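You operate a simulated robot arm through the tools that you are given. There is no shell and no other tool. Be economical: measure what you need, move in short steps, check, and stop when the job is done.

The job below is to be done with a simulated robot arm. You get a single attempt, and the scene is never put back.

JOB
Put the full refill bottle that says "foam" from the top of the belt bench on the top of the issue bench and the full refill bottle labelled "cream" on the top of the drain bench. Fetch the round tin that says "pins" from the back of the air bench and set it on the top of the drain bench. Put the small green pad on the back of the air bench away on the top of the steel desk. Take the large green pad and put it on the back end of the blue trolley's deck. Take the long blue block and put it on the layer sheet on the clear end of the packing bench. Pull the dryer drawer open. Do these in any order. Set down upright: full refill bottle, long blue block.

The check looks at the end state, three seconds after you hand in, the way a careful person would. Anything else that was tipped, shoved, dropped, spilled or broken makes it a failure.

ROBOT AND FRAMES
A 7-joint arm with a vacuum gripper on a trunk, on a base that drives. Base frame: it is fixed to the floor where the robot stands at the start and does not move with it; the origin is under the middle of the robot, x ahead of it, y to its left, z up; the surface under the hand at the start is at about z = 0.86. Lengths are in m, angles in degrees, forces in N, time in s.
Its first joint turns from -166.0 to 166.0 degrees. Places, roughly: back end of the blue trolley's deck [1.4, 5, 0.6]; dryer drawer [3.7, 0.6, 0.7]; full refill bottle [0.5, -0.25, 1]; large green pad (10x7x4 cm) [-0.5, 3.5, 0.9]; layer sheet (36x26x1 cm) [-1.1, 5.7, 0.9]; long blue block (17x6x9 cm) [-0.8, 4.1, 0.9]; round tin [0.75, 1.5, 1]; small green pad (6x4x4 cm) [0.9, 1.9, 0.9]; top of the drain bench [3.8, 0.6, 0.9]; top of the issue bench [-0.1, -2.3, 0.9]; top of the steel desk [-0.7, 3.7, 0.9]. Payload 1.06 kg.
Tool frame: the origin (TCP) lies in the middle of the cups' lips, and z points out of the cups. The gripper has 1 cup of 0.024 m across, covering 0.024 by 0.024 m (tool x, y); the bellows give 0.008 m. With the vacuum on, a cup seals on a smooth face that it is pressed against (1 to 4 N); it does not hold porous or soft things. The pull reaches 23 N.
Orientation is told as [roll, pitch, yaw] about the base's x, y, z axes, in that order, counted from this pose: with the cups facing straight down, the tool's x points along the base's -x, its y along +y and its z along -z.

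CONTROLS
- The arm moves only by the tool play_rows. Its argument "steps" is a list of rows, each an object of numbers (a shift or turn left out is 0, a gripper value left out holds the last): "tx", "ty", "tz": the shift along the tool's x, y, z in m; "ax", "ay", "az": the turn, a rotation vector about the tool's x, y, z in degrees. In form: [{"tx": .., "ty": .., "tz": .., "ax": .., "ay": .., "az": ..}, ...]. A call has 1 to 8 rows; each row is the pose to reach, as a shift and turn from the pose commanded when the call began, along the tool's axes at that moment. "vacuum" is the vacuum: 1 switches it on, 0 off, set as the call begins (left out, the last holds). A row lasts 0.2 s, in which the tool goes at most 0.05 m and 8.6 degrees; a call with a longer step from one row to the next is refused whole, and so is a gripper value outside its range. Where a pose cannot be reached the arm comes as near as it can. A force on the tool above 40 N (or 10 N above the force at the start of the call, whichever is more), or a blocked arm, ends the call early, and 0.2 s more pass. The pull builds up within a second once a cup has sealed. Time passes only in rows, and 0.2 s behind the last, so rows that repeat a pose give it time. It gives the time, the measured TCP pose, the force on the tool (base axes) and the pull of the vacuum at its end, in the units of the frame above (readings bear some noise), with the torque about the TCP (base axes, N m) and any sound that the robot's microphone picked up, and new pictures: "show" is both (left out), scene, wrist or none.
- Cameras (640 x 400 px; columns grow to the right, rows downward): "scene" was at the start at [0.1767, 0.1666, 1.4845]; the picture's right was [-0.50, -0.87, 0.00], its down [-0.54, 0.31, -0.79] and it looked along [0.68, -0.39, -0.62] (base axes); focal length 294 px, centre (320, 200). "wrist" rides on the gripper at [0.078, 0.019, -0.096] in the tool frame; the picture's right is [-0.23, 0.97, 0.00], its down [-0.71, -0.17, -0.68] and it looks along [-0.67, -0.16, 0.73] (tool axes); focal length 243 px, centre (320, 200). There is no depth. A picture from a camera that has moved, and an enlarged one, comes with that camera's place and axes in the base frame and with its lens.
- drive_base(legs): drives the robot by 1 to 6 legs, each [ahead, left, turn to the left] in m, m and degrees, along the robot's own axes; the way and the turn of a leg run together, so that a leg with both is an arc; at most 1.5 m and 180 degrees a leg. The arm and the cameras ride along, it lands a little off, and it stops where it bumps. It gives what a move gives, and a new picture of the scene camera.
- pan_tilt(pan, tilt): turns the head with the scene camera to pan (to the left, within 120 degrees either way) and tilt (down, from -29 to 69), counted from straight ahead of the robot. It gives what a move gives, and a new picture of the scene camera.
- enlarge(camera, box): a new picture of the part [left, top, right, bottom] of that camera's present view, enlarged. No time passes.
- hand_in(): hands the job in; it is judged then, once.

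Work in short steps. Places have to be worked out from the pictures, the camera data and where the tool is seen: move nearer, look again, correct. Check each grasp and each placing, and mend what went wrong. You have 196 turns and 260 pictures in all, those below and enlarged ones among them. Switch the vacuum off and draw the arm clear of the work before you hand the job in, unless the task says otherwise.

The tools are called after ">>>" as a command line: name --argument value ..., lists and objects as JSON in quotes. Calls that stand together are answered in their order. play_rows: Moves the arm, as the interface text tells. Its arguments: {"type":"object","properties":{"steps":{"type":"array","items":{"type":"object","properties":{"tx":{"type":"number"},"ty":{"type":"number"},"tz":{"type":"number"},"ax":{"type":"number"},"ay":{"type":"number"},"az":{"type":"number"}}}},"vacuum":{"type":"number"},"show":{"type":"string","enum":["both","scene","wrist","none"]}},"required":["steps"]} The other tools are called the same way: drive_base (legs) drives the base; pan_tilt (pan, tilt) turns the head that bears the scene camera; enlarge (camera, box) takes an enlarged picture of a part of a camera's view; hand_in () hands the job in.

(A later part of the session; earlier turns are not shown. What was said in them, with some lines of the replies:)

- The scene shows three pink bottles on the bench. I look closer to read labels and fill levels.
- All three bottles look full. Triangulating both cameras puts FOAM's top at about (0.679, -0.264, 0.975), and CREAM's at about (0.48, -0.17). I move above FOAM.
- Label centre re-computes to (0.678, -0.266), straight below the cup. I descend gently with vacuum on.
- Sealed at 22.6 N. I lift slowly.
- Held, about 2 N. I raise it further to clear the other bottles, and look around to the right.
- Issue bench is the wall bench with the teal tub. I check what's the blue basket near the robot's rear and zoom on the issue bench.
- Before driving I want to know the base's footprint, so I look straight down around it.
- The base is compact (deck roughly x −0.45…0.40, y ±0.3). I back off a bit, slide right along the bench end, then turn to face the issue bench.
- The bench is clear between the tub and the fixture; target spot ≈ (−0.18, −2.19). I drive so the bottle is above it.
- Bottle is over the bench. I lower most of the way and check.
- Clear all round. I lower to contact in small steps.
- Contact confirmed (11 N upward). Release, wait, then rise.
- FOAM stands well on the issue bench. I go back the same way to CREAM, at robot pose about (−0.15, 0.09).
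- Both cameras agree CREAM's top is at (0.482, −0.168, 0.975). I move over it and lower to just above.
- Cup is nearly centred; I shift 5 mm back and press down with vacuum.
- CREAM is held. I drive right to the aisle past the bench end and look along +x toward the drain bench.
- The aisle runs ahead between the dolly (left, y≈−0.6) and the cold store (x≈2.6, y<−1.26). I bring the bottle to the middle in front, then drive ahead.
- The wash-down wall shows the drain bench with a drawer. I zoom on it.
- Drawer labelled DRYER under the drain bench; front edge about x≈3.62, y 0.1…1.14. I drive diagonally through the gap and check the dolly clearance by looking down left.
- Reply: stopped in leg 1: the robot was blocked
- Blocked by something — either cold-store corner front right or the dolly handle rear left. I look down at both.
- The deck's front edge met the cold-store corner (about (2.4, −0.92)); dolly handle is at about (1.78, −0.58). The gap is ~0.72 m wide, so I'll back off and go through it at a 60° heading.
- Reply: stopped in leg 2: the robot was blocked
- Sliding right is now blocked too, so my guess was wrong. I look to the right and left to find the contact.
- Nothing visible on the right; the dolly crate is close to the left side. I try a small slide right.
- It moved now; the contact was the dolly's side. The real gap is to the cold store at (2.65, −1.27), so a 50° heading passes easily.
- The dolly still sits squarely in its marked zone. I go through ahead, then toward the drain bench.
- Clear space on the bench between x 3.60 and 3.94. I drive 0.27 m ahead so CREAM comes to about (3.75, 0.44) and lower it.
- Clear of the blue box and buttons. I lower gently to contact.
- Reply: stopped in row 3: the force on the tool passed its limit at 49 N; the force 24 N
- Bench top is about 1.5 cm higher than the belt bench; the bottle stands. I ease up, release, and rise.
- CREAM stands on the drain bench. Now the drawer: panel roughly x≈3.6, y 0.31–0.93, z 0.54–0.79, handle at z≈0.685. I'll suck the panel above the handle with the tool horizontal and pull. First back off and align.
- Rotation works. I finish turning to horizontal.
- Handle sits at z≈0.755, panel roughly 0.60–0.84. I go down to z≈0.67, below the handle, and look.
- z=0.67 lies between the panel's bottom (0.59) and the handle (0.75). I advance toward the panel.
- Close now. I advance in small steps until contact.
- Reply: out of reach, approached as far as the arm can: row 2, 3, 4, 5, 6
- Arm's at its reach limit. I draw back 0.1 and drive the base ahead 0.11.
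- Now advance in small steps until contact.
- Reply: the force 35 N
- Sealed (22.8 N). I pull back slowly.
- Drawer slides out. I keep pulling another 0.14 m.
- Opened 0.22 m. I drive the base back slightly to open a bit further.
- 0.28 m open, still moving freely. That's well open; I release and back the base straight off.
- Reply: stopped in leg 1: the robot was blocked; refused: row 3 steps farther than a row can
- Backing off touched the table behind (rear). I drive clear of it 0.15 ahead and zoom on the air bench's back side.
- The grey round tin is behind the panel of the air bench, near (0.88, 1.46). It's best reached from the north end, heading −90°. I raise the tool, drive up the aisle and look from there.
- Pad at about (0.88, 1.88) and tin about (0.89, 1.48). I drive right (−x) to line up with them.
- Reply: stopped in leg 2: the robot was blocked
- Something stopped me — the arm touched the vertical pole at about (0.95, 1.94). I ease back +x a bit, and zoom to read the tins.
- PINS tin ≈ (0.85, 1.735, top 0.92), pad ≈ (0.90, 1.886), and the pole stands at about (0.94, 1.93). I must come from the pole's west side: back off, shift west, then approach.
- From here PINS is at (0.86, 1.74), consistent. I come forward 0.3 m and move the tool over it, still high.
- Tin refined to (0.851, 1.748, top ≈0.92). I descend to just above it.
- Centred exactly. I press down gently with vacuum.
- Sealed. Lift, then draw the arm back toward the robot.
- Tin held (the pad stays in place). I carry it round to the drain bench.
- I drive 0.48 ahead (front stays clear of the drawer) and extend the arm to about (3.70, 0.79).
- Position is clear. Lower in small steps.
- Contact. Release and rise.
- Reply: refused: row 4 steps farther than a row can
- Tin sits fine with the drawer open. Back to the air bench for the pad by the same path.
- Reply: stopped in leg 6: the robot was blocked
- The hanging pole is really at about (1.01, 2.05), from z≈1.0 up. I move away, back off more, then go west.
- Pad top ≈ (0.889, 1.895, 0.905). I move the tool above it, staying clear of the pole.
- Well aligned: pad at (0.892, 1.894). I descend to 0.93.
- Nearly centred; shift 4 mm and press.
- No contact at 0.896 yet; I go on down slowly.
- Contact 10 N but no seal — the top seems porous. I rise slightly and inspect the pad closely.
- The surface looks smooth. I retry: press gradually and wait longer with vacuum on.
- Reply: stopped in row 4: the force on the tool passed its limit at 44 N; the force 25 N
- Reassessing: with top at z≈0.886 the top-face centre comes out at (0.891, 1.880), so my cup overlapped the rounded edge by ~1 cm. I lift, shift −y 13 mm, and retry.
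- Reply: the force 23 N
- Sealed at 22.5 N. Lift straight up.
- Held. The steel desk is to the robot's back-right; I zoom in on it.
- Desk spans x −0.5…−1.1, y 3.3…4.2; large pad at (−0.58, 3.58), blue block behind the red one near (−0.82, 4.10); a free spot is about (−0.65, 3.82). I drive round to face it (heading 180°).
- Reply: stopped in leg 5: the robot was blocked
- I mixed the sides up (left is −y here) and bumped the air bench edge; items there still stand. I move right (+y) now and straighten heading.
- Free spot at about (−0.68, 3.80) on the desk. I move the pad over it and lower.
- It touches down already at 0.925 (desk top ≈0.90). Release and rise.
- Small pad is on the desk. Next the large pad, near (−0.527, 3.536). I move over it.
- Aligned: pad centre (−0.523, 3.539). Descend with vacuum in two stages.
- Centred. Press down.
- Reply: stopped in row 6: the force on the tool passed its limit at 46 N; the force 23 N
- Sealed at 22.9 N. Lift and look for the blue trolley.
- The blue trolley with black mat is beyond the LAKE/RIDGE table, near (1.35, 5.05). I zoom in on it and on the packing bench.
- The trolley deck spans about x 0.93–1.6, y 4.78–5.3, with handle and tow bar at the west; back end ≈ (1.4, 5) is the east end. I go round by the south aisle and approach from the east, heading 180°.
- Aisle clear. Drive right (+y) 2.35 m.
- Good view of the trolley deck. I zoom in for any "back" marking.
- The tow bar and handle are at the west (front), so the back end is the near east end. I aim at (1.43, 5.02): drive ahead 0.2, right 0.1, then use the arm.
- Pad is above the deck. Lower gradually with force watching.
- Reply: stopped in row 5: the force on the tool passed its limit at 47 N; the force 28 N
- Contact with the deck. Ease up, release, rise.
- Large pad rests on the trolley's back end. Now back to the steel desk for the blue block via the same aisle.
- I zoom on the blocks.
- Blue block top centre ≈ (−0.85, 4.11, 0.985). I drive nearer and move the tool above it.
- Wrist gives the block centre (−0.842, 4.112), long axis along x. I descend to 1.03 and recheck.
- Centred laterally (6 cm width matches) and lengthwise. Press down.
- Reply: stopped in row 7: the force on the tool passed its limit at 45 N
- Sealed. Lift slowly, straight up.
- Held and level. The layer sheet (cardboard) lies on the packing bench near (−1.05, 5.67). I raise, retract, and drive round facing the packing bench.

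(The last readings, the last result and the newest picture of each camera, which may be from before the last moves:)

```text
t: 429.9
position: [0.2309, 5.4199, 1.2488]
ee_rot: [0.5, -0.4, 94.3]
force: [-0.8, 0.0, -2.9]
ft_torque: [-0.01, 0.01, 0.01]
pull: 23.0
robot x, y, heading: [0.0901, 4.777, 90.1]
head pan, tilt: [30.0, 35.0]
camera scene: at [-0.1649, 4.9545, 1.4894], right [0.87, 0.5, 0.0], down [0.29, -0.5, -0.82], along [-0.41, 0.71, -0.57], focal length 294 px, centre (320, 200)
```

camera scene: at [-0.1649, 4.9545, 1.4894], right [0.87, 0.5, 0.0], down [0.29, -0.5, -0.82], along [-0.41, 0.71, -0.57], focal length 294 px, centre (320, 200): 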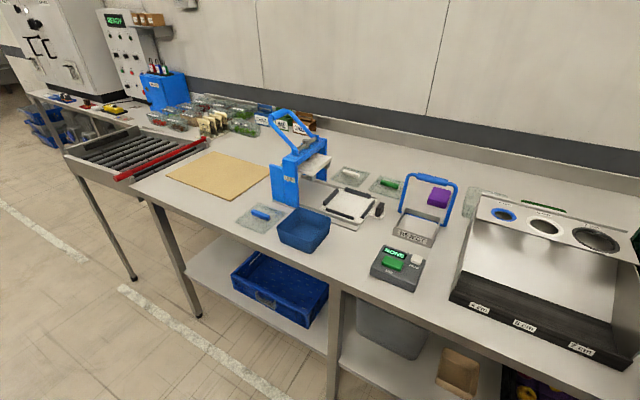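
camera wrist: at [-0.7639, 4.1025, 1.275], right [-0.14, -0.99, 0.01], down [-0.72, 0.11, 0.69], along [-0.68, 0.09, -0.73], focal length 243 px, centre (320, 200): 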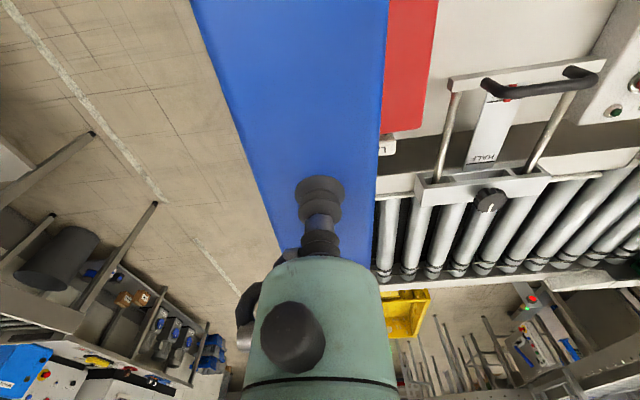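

Sheet spans x −1.25…−0.90, y 5.56…5.80, centre (−1.075, 5.68). I drive left (−x) along the bench front with the block held high.

>>> drive_base --legs '[[0.04, 0, 0], [0, 0.55, 0], [0, 0.52, 0]]'

>>> pan_tilt --pan 5 --tilt 38

```text
t: 436.2
position: [-0.8437, 5.4584, 1.2497]
ee_rot: [0.5, -0.3, 94.5]
force: [-0.1, -0.4, -2.2]
ft_torque: [-0.02, -0.01, 0.01]
pull: 23.5
robot x, y, heading: [-0.9882, 4.8179, 90.0]
head pan, tilt: [30.0, 35.0]
camera scene: at [-1.2388, 4.9931, 1.4894], right [0.86, 0.5, 0.0], down [0.29, -0.5, -0.82], along [-0.41, 0.71, -0.57], focal length 294 px, centre (320, 200)
```

scene: 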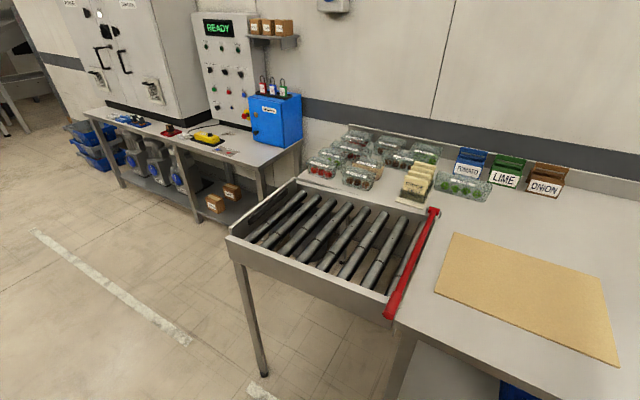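

```text
t: 437.1
position: [-0.8445, 5.4593, 1.2487]
ee_rot: [0.7, -0.3, 94.5]
force: [-0.3, 0.1, -2.4]
ft_torque: [0.0, -0.02, 0.02]
pull: 22.7
robot x, y, heading: [-0.988, 4.817, 90.0]
head pan, tilt: [5.0, 38.0]
camera scene: at [-1.2023, 5.0029, 1.4848], right [1.0, 0.09, 0.0], down [0.06, -0.61, -0.79], along [-0.07, 0.78, -0.62], focal length 294 px, centre (320, 200)
```

scene: 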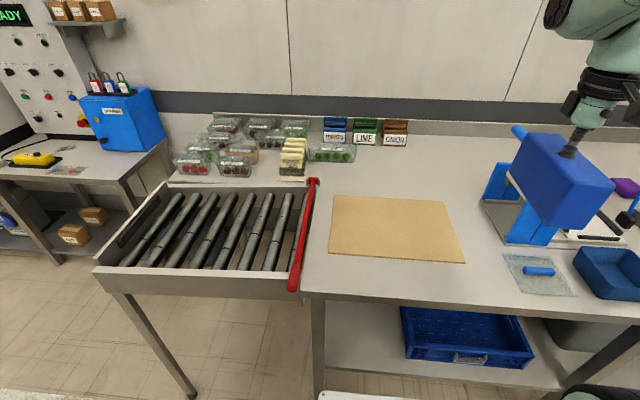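

Sheet centre (−1.05, 5.65). I move left first (away from the press), then forward and down.

>>> play_rows --steps '[{"ty": 0.045}, {"ty": 0.09}, {"ty": 0.135}, {"ty": 0.18, "tx": -0.01}, {"ty": 0.2, "tx": -0.05}, {"ty": 0.195, "tx": -0.1}, {"ty": 0.19, "tx": -0.15}, {"ty": 0.189, "tx": -0.2}]' --show "none"

>>> play_rows --steps '[{"tz": 0.05}, {"tz": 0.1}, {"tz": 0.15}, {"tz": 0.19}, {"tz": 0.21}, {"tz": 0.21}]' --show "both"

```text
refused: row 6 steps farther than a row can; nothing moved
```

```text
t: 438.4
position: [-0.8468, 5.4584, 1.0382]
ee_rot: [0.5, -0.4, 94.5]
force: [-0.2, 0.6, -1.4]
ft_torque: [0.04, 0.0, -0.01]
pull: 22.9
robot x, y, heading: [-0.9863, 4.817, 89.9]
head pan, tilt: [5.0, 38.0]
camera scene: at [-1.2023, 5.0029, 1.4848], right [1.0, 0.09, 0.0], down [0.06, -0.61, -0.79], along [-0.07, 0.78, -0.62], focal length 294 px, centre (320, 200)
camera wrist: at [-0.8586, 5.3788, 1.1319], right [-0.99, 0.16, 0.01], down [0.12, 0.72, 0.69], along [0.1, 0.68, -0.73], focal length 243 px, centre (320, 200)
```

scene: 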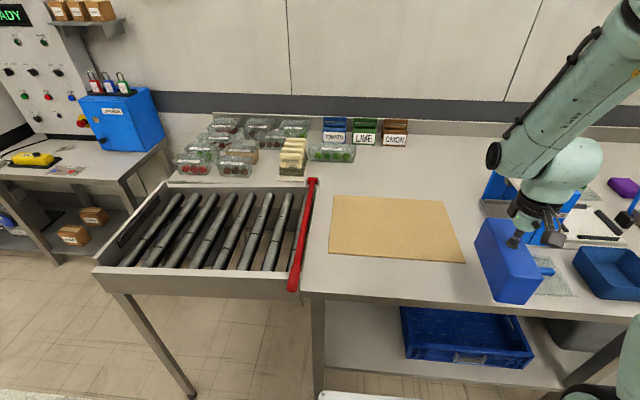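
wrist: 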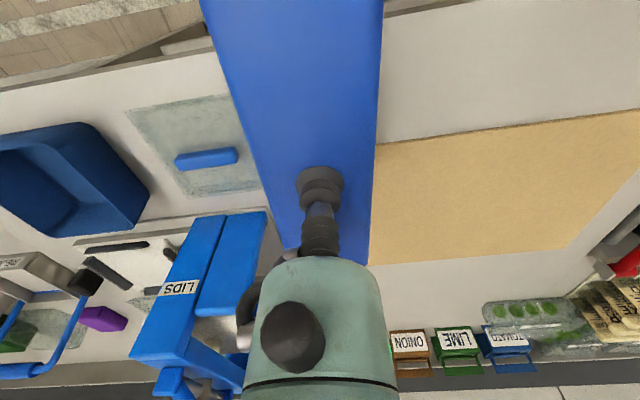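

The first call was refused, so the lowering happened here — but nothing was touched (force normal). I raise, then go left and forward in legal steps.

>>> play_rows --steps '[{"tz": -0.045}, {"tz": -0.09}, {"tz": -0.09, "ty": 0.045}, {"tz": -0.09, "ty": 0.09}, {"tz": -0.09, "ty": 0.135}, {"tz": -0.09, "ty": 0.18}, {"tz": -0.09, "ty": 0.2}]' --show "none"

>>> play_rows --steps '[{"tx": -0.045}, {"tx": -0.09}, {"tx": -0.135, "ty": -0.006}, {"tx": -0.18, "ty": -0.011}, {"tx": -0.203, "ty": -0.011}, {"tx": -0.203, "ty": -0.011}]' --show "both"

```text
t: 440.1
position: [-1.0458, 5.4446, 1.1307]
ee_rot: [0.5, -0.3, 94.5]
force: [-0.3, 0.4, -2.2]
ft_torque: [-0.03, 0.0, -0.01]
pull: 23.1
robot x, y, heading: [-0.9868, 4.8171, 90.1]
head pan, tilt: [5.0, 38.0]
```

```text
t: 441.4
position: [-1.0507, 5.6462, 1.1329]
ee_rot: [0.4, -0.3, 94.5]
force: [-0.1, 0.6, -2.3]
ft_torque: [-0.01, 0.0, 0.01]
pull: 23.0
robot x, y, heading: [-0.986, 4.8153, 90.4]
head pan, tilt: [5.0, 38.0]
camera scene: at [-1.2023, 5.0029, 1.4848], right [1.0, 0.09, 0.0], down [0.06, -0.61, -0.79], along [-0.07, 0.78, -0.62], focal length 294 px, centre (320, 200)
camera wrist: at [-1.0613, 5.5662, 1.2265], right [-0.99, 0.16, 0.01], down [0.12, 0.72, 0.69], along [0.1, 0.68, -0.73], focal length 243 px, centre (320, 200)
```

scene: 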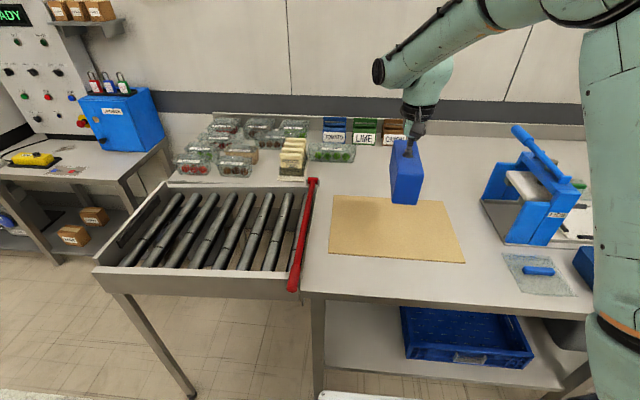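
wrist: 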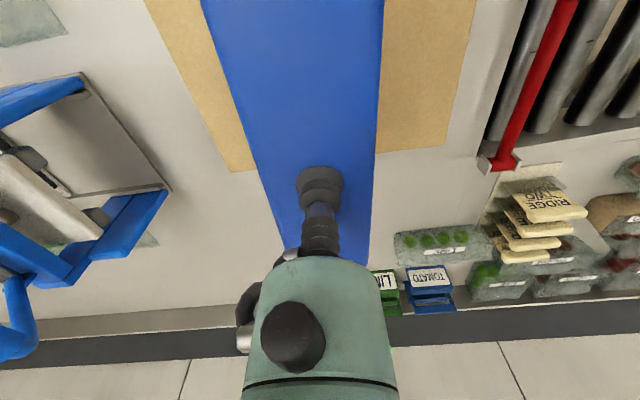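

Sheet's far edge is at y≈5.79, so centre y≈5.66; nearly there. I lower toward it.

>>> play_rows --steps '[{"tx": -0.012, "tz": 0.03}, {"tx": -0.012, "tz": 0.07}, {"tx": -0.012, "tz": 0.1}, {"tx": -0.012, "tz": 0.115}, {"tx": -0.012, "tz": 0.115}]' --show "both"

```text
t: 442.6
position: [-1.0513, 5.6602, 1.0173]
ee_rot: [0.4, -0.3, 94.6]
force: [-1.0, 0.5, -1.2]
ft_torque: [-0.01, -0.02, 0.01]
pull: 23.2
robot x, y, heading: [-0.9866, 4.8194, 89.9]
head pan, tilt: [5.0, 38.0]
camera scene: at [-1.2023, 5.0029, 1.4848], right [1.0, 0.09, 0.0], down [0.06, -0.61, -0.79], along [-0.07, 0.78, -0.62], focal length 294 px, centre (320, 200)
camera wrist: at [-1.0638, 5.5788, 1.1113], right [-0.99, 0.16, 0.01], down [0.12, 0.72, 0.69], along [0.1, 0.68, -0.73], focal length 243 px, centre (320, 200)
```

scene: 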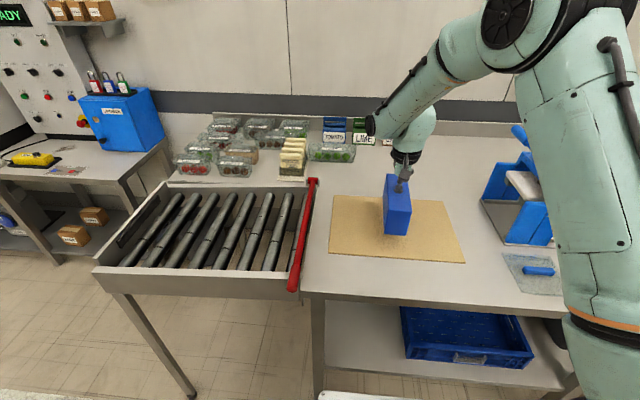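
wrist: 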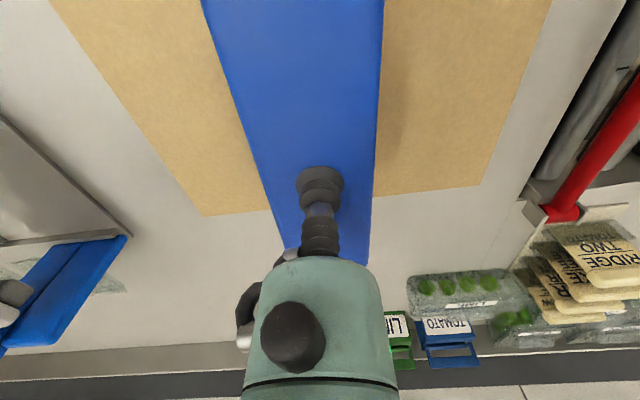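

Block sits well within the sheet. Lower in fine steps to contact.

>>> play_rows --steps '[{"tz": 0.008}, {"tz": 0.015}, {"tz": 0.02}, {"tz": 0.025}, {"tz": 0.029}, {"tz": 0.033}, {"tz": 0.037}, {"tz": 0.04}]' --show "none"

```text
t: 444.4
position: [-1.0521, 5.6611, 0.9775]
ee_rot: [0.5, -0.4, 94.5]
force: [-1.6, -2.1, 7.9]
ft_torque: [-0.03, -0.04, 0.0]
pull: 22.8
robot x, y, heading: [-0.9869, 4.8186, 90.3]
head pan, tilt: [5.0, 38.0]
```

Contact with about 8 N. Release, then rise.

>>> play_rows --steps '[{"tz": 0}, {"tz": 0}, {"tz": 0}, {"tz": 0}, {"tz": 0}]' --vacuum 0 --show "none"

>>> play_rows --steps '[{"tz": -0.008}, {"tz": -0.03}, {"tz": -0.07}, {"tz": -0.11}, {"tz": -0.16}, {"tz": -0.21}, {"tz": -0.23}]' --show "both"

```text
t: 445.6
position: [-1.0526, 5.6605, 0.9761]
ee_rot: [0.5, -0.3, 94.5]
force: [-0.4, -0.1, -0.2]
ft_torque: [0.0, 0.0, -0.05]
pull: 0.1
robot x, y, heading: [-0.988, 4.82, 90.0]
head pan, tilt: [5.0, 38.0]
```

```text
t: 447.2
position: [-1.0499, 5.6589, 1.2053]
ee_rot: [0.5, -0.2, 94.5]
force: [0.2, -0.2, 0.8]
ft_torque: [0.01, 0.01, -0.01]
pull: 0.1
robot x, y, heading: [-0.9882, 4.8173, 90.0]
head pan, tilt: [5.0, 38.0]
camera scene: at [-1.2023, 5.0031, 1.4848], right [1.0, 0.09, 0.0], down [0.06, -0.61, -0.79], along [-0.07, 0.78, -0.62], focal length 294 px, centre (320, 200)
camera wrist: at [-1.062, 5.5783, 1.3003], right [-0.99, 0.16, 0.01], down [0.12, 0.72, 0.69], along [0.1, 0.68, -0.73], focal length 243 px, centre (320, 200)
```

scene: 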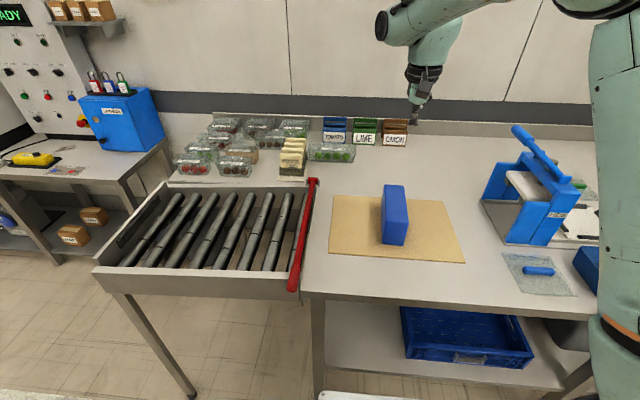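
wrist: 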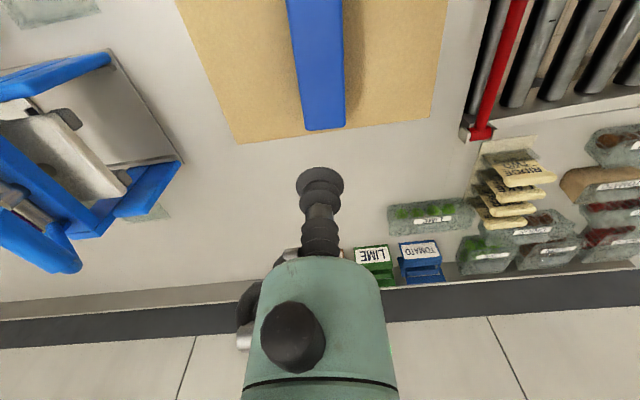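

The block stands on the sheet. I retract the arm, and check the trolley's label from here, to be sure of which end is "back".

>>> play_rows --steps '[{"tx": 0.045}, {"tx": 0.09}, {"tx": 0.135}, {"tx": 0.18}, {"tx": 0.2}]' --show "none"

>>> pan_tilt --pan -95 --tilt 25

>>> enlarge --camera "scene" --box '[240, 120, 420, 260]'

```text
t: 448.4
position: [-1.0345, 5.4591, 1.2066]
ee_rot: [0.5, -0.4, 94.5]
force: [0.5, 0.4, -0.2]
ft_torque: [-0.03, -0.05, 0.02]
pull: 0.0
robot x, y, heading: [-0.9848, 4.8176, 90.1]
head pan, tilt: [5.0, 38.0]
```

```text
t: 450.2
position: [-1.035, 5.459, 1.2062]
ee_rot: [0.5, -0.3, 94.5]
force: [-0.3, -0.5, 0.8]
ft_torque: [-0.01, 0.02, 0.01]
pull: 0.0
robot x, y, heading: [-0.9867, 4.8168, 90.4]
head pan, tilt: [-95.0, 25.0]
camera scene: at [-1.1028, 4.9092, 1.5051], right [-0.08, -1.0, 0.0], down [-0.42, 0.04, -0.91], along [0.9, -0.08, -0.42], focal length 294 px, centre (320, 200)
```

scene: 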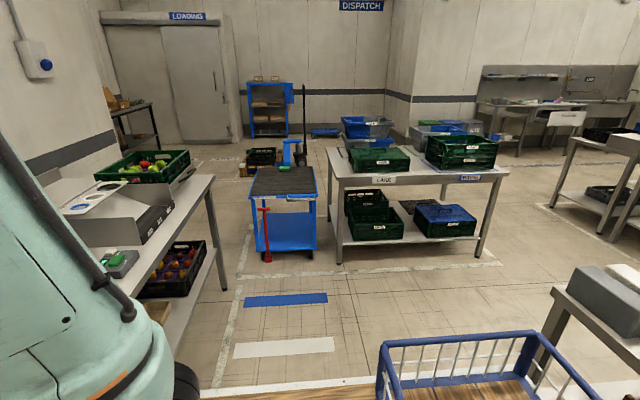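

```text
2.86 times, centred on (330, 190) of scene
camera zoom: at [-1.1028, 4.9092, 1.5051], right [-0.08, -1.0, 0.0], down [-0.42, 0.04, -0.91], along [0.9, -0.08, -0.42], focal length 840 px, centre (291, 229)
```

zoom: 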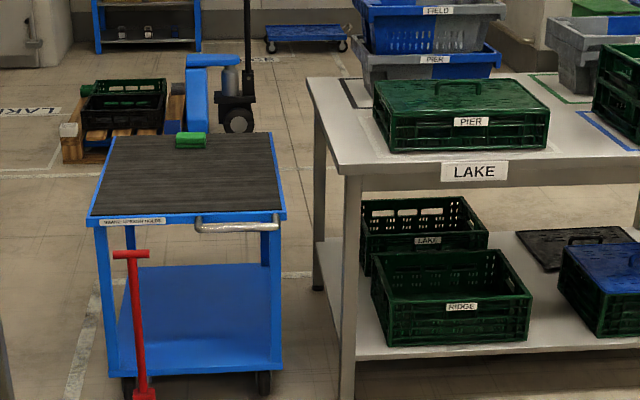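

>>> enlarge --camera "scene" --box '[254, 188, 300, 208]'

```text
13.91 times, centred on (277, 198) of scene
camera zoom: at [-1.1028, 4.9092, 1.5051], right [-0.08, -1.0, 0.0], down [-0.42, 0.04, -0.91], along [0.9, -0.08, -0.42], focal length 4089 px, centre (918, 228)
```

zoom: 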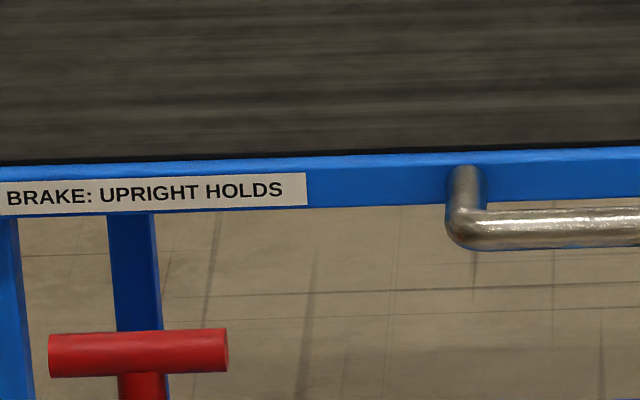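

The label reads "BRAKE: UPRIGHT HOLDS" and the lever is upright. The pad lies at the end away from the handle, near the stated (1.4, 5). Vacuum is off and the arm is clear, so I hand in.

>>> hand_in

```text
The job is handed in.
```

I did every item and handed the job in; no result came back. The base bumped four things on the way: the black-crate dolly, a crate table, the front edge of the air bench, and (twice) the hanging pole at the air bench. None of them looked moved or upset in the later pictures.

- **Foam bottle:** standing on the issue bench.
- **Cream bottle:** standing on the drain bench.
- **Pins tin:** on the drain bench.
- **Small green pad:** on the steel desk.
- **Large green pad:** on the end of the blue trolley's deck away from the handle, which I took as the back end from the rough coordinates because nothing on the trolley marks it.
- **Long blue block:** upright on the layer sheet.
- **Dryer drawer:** pulled open about 0.28 m.
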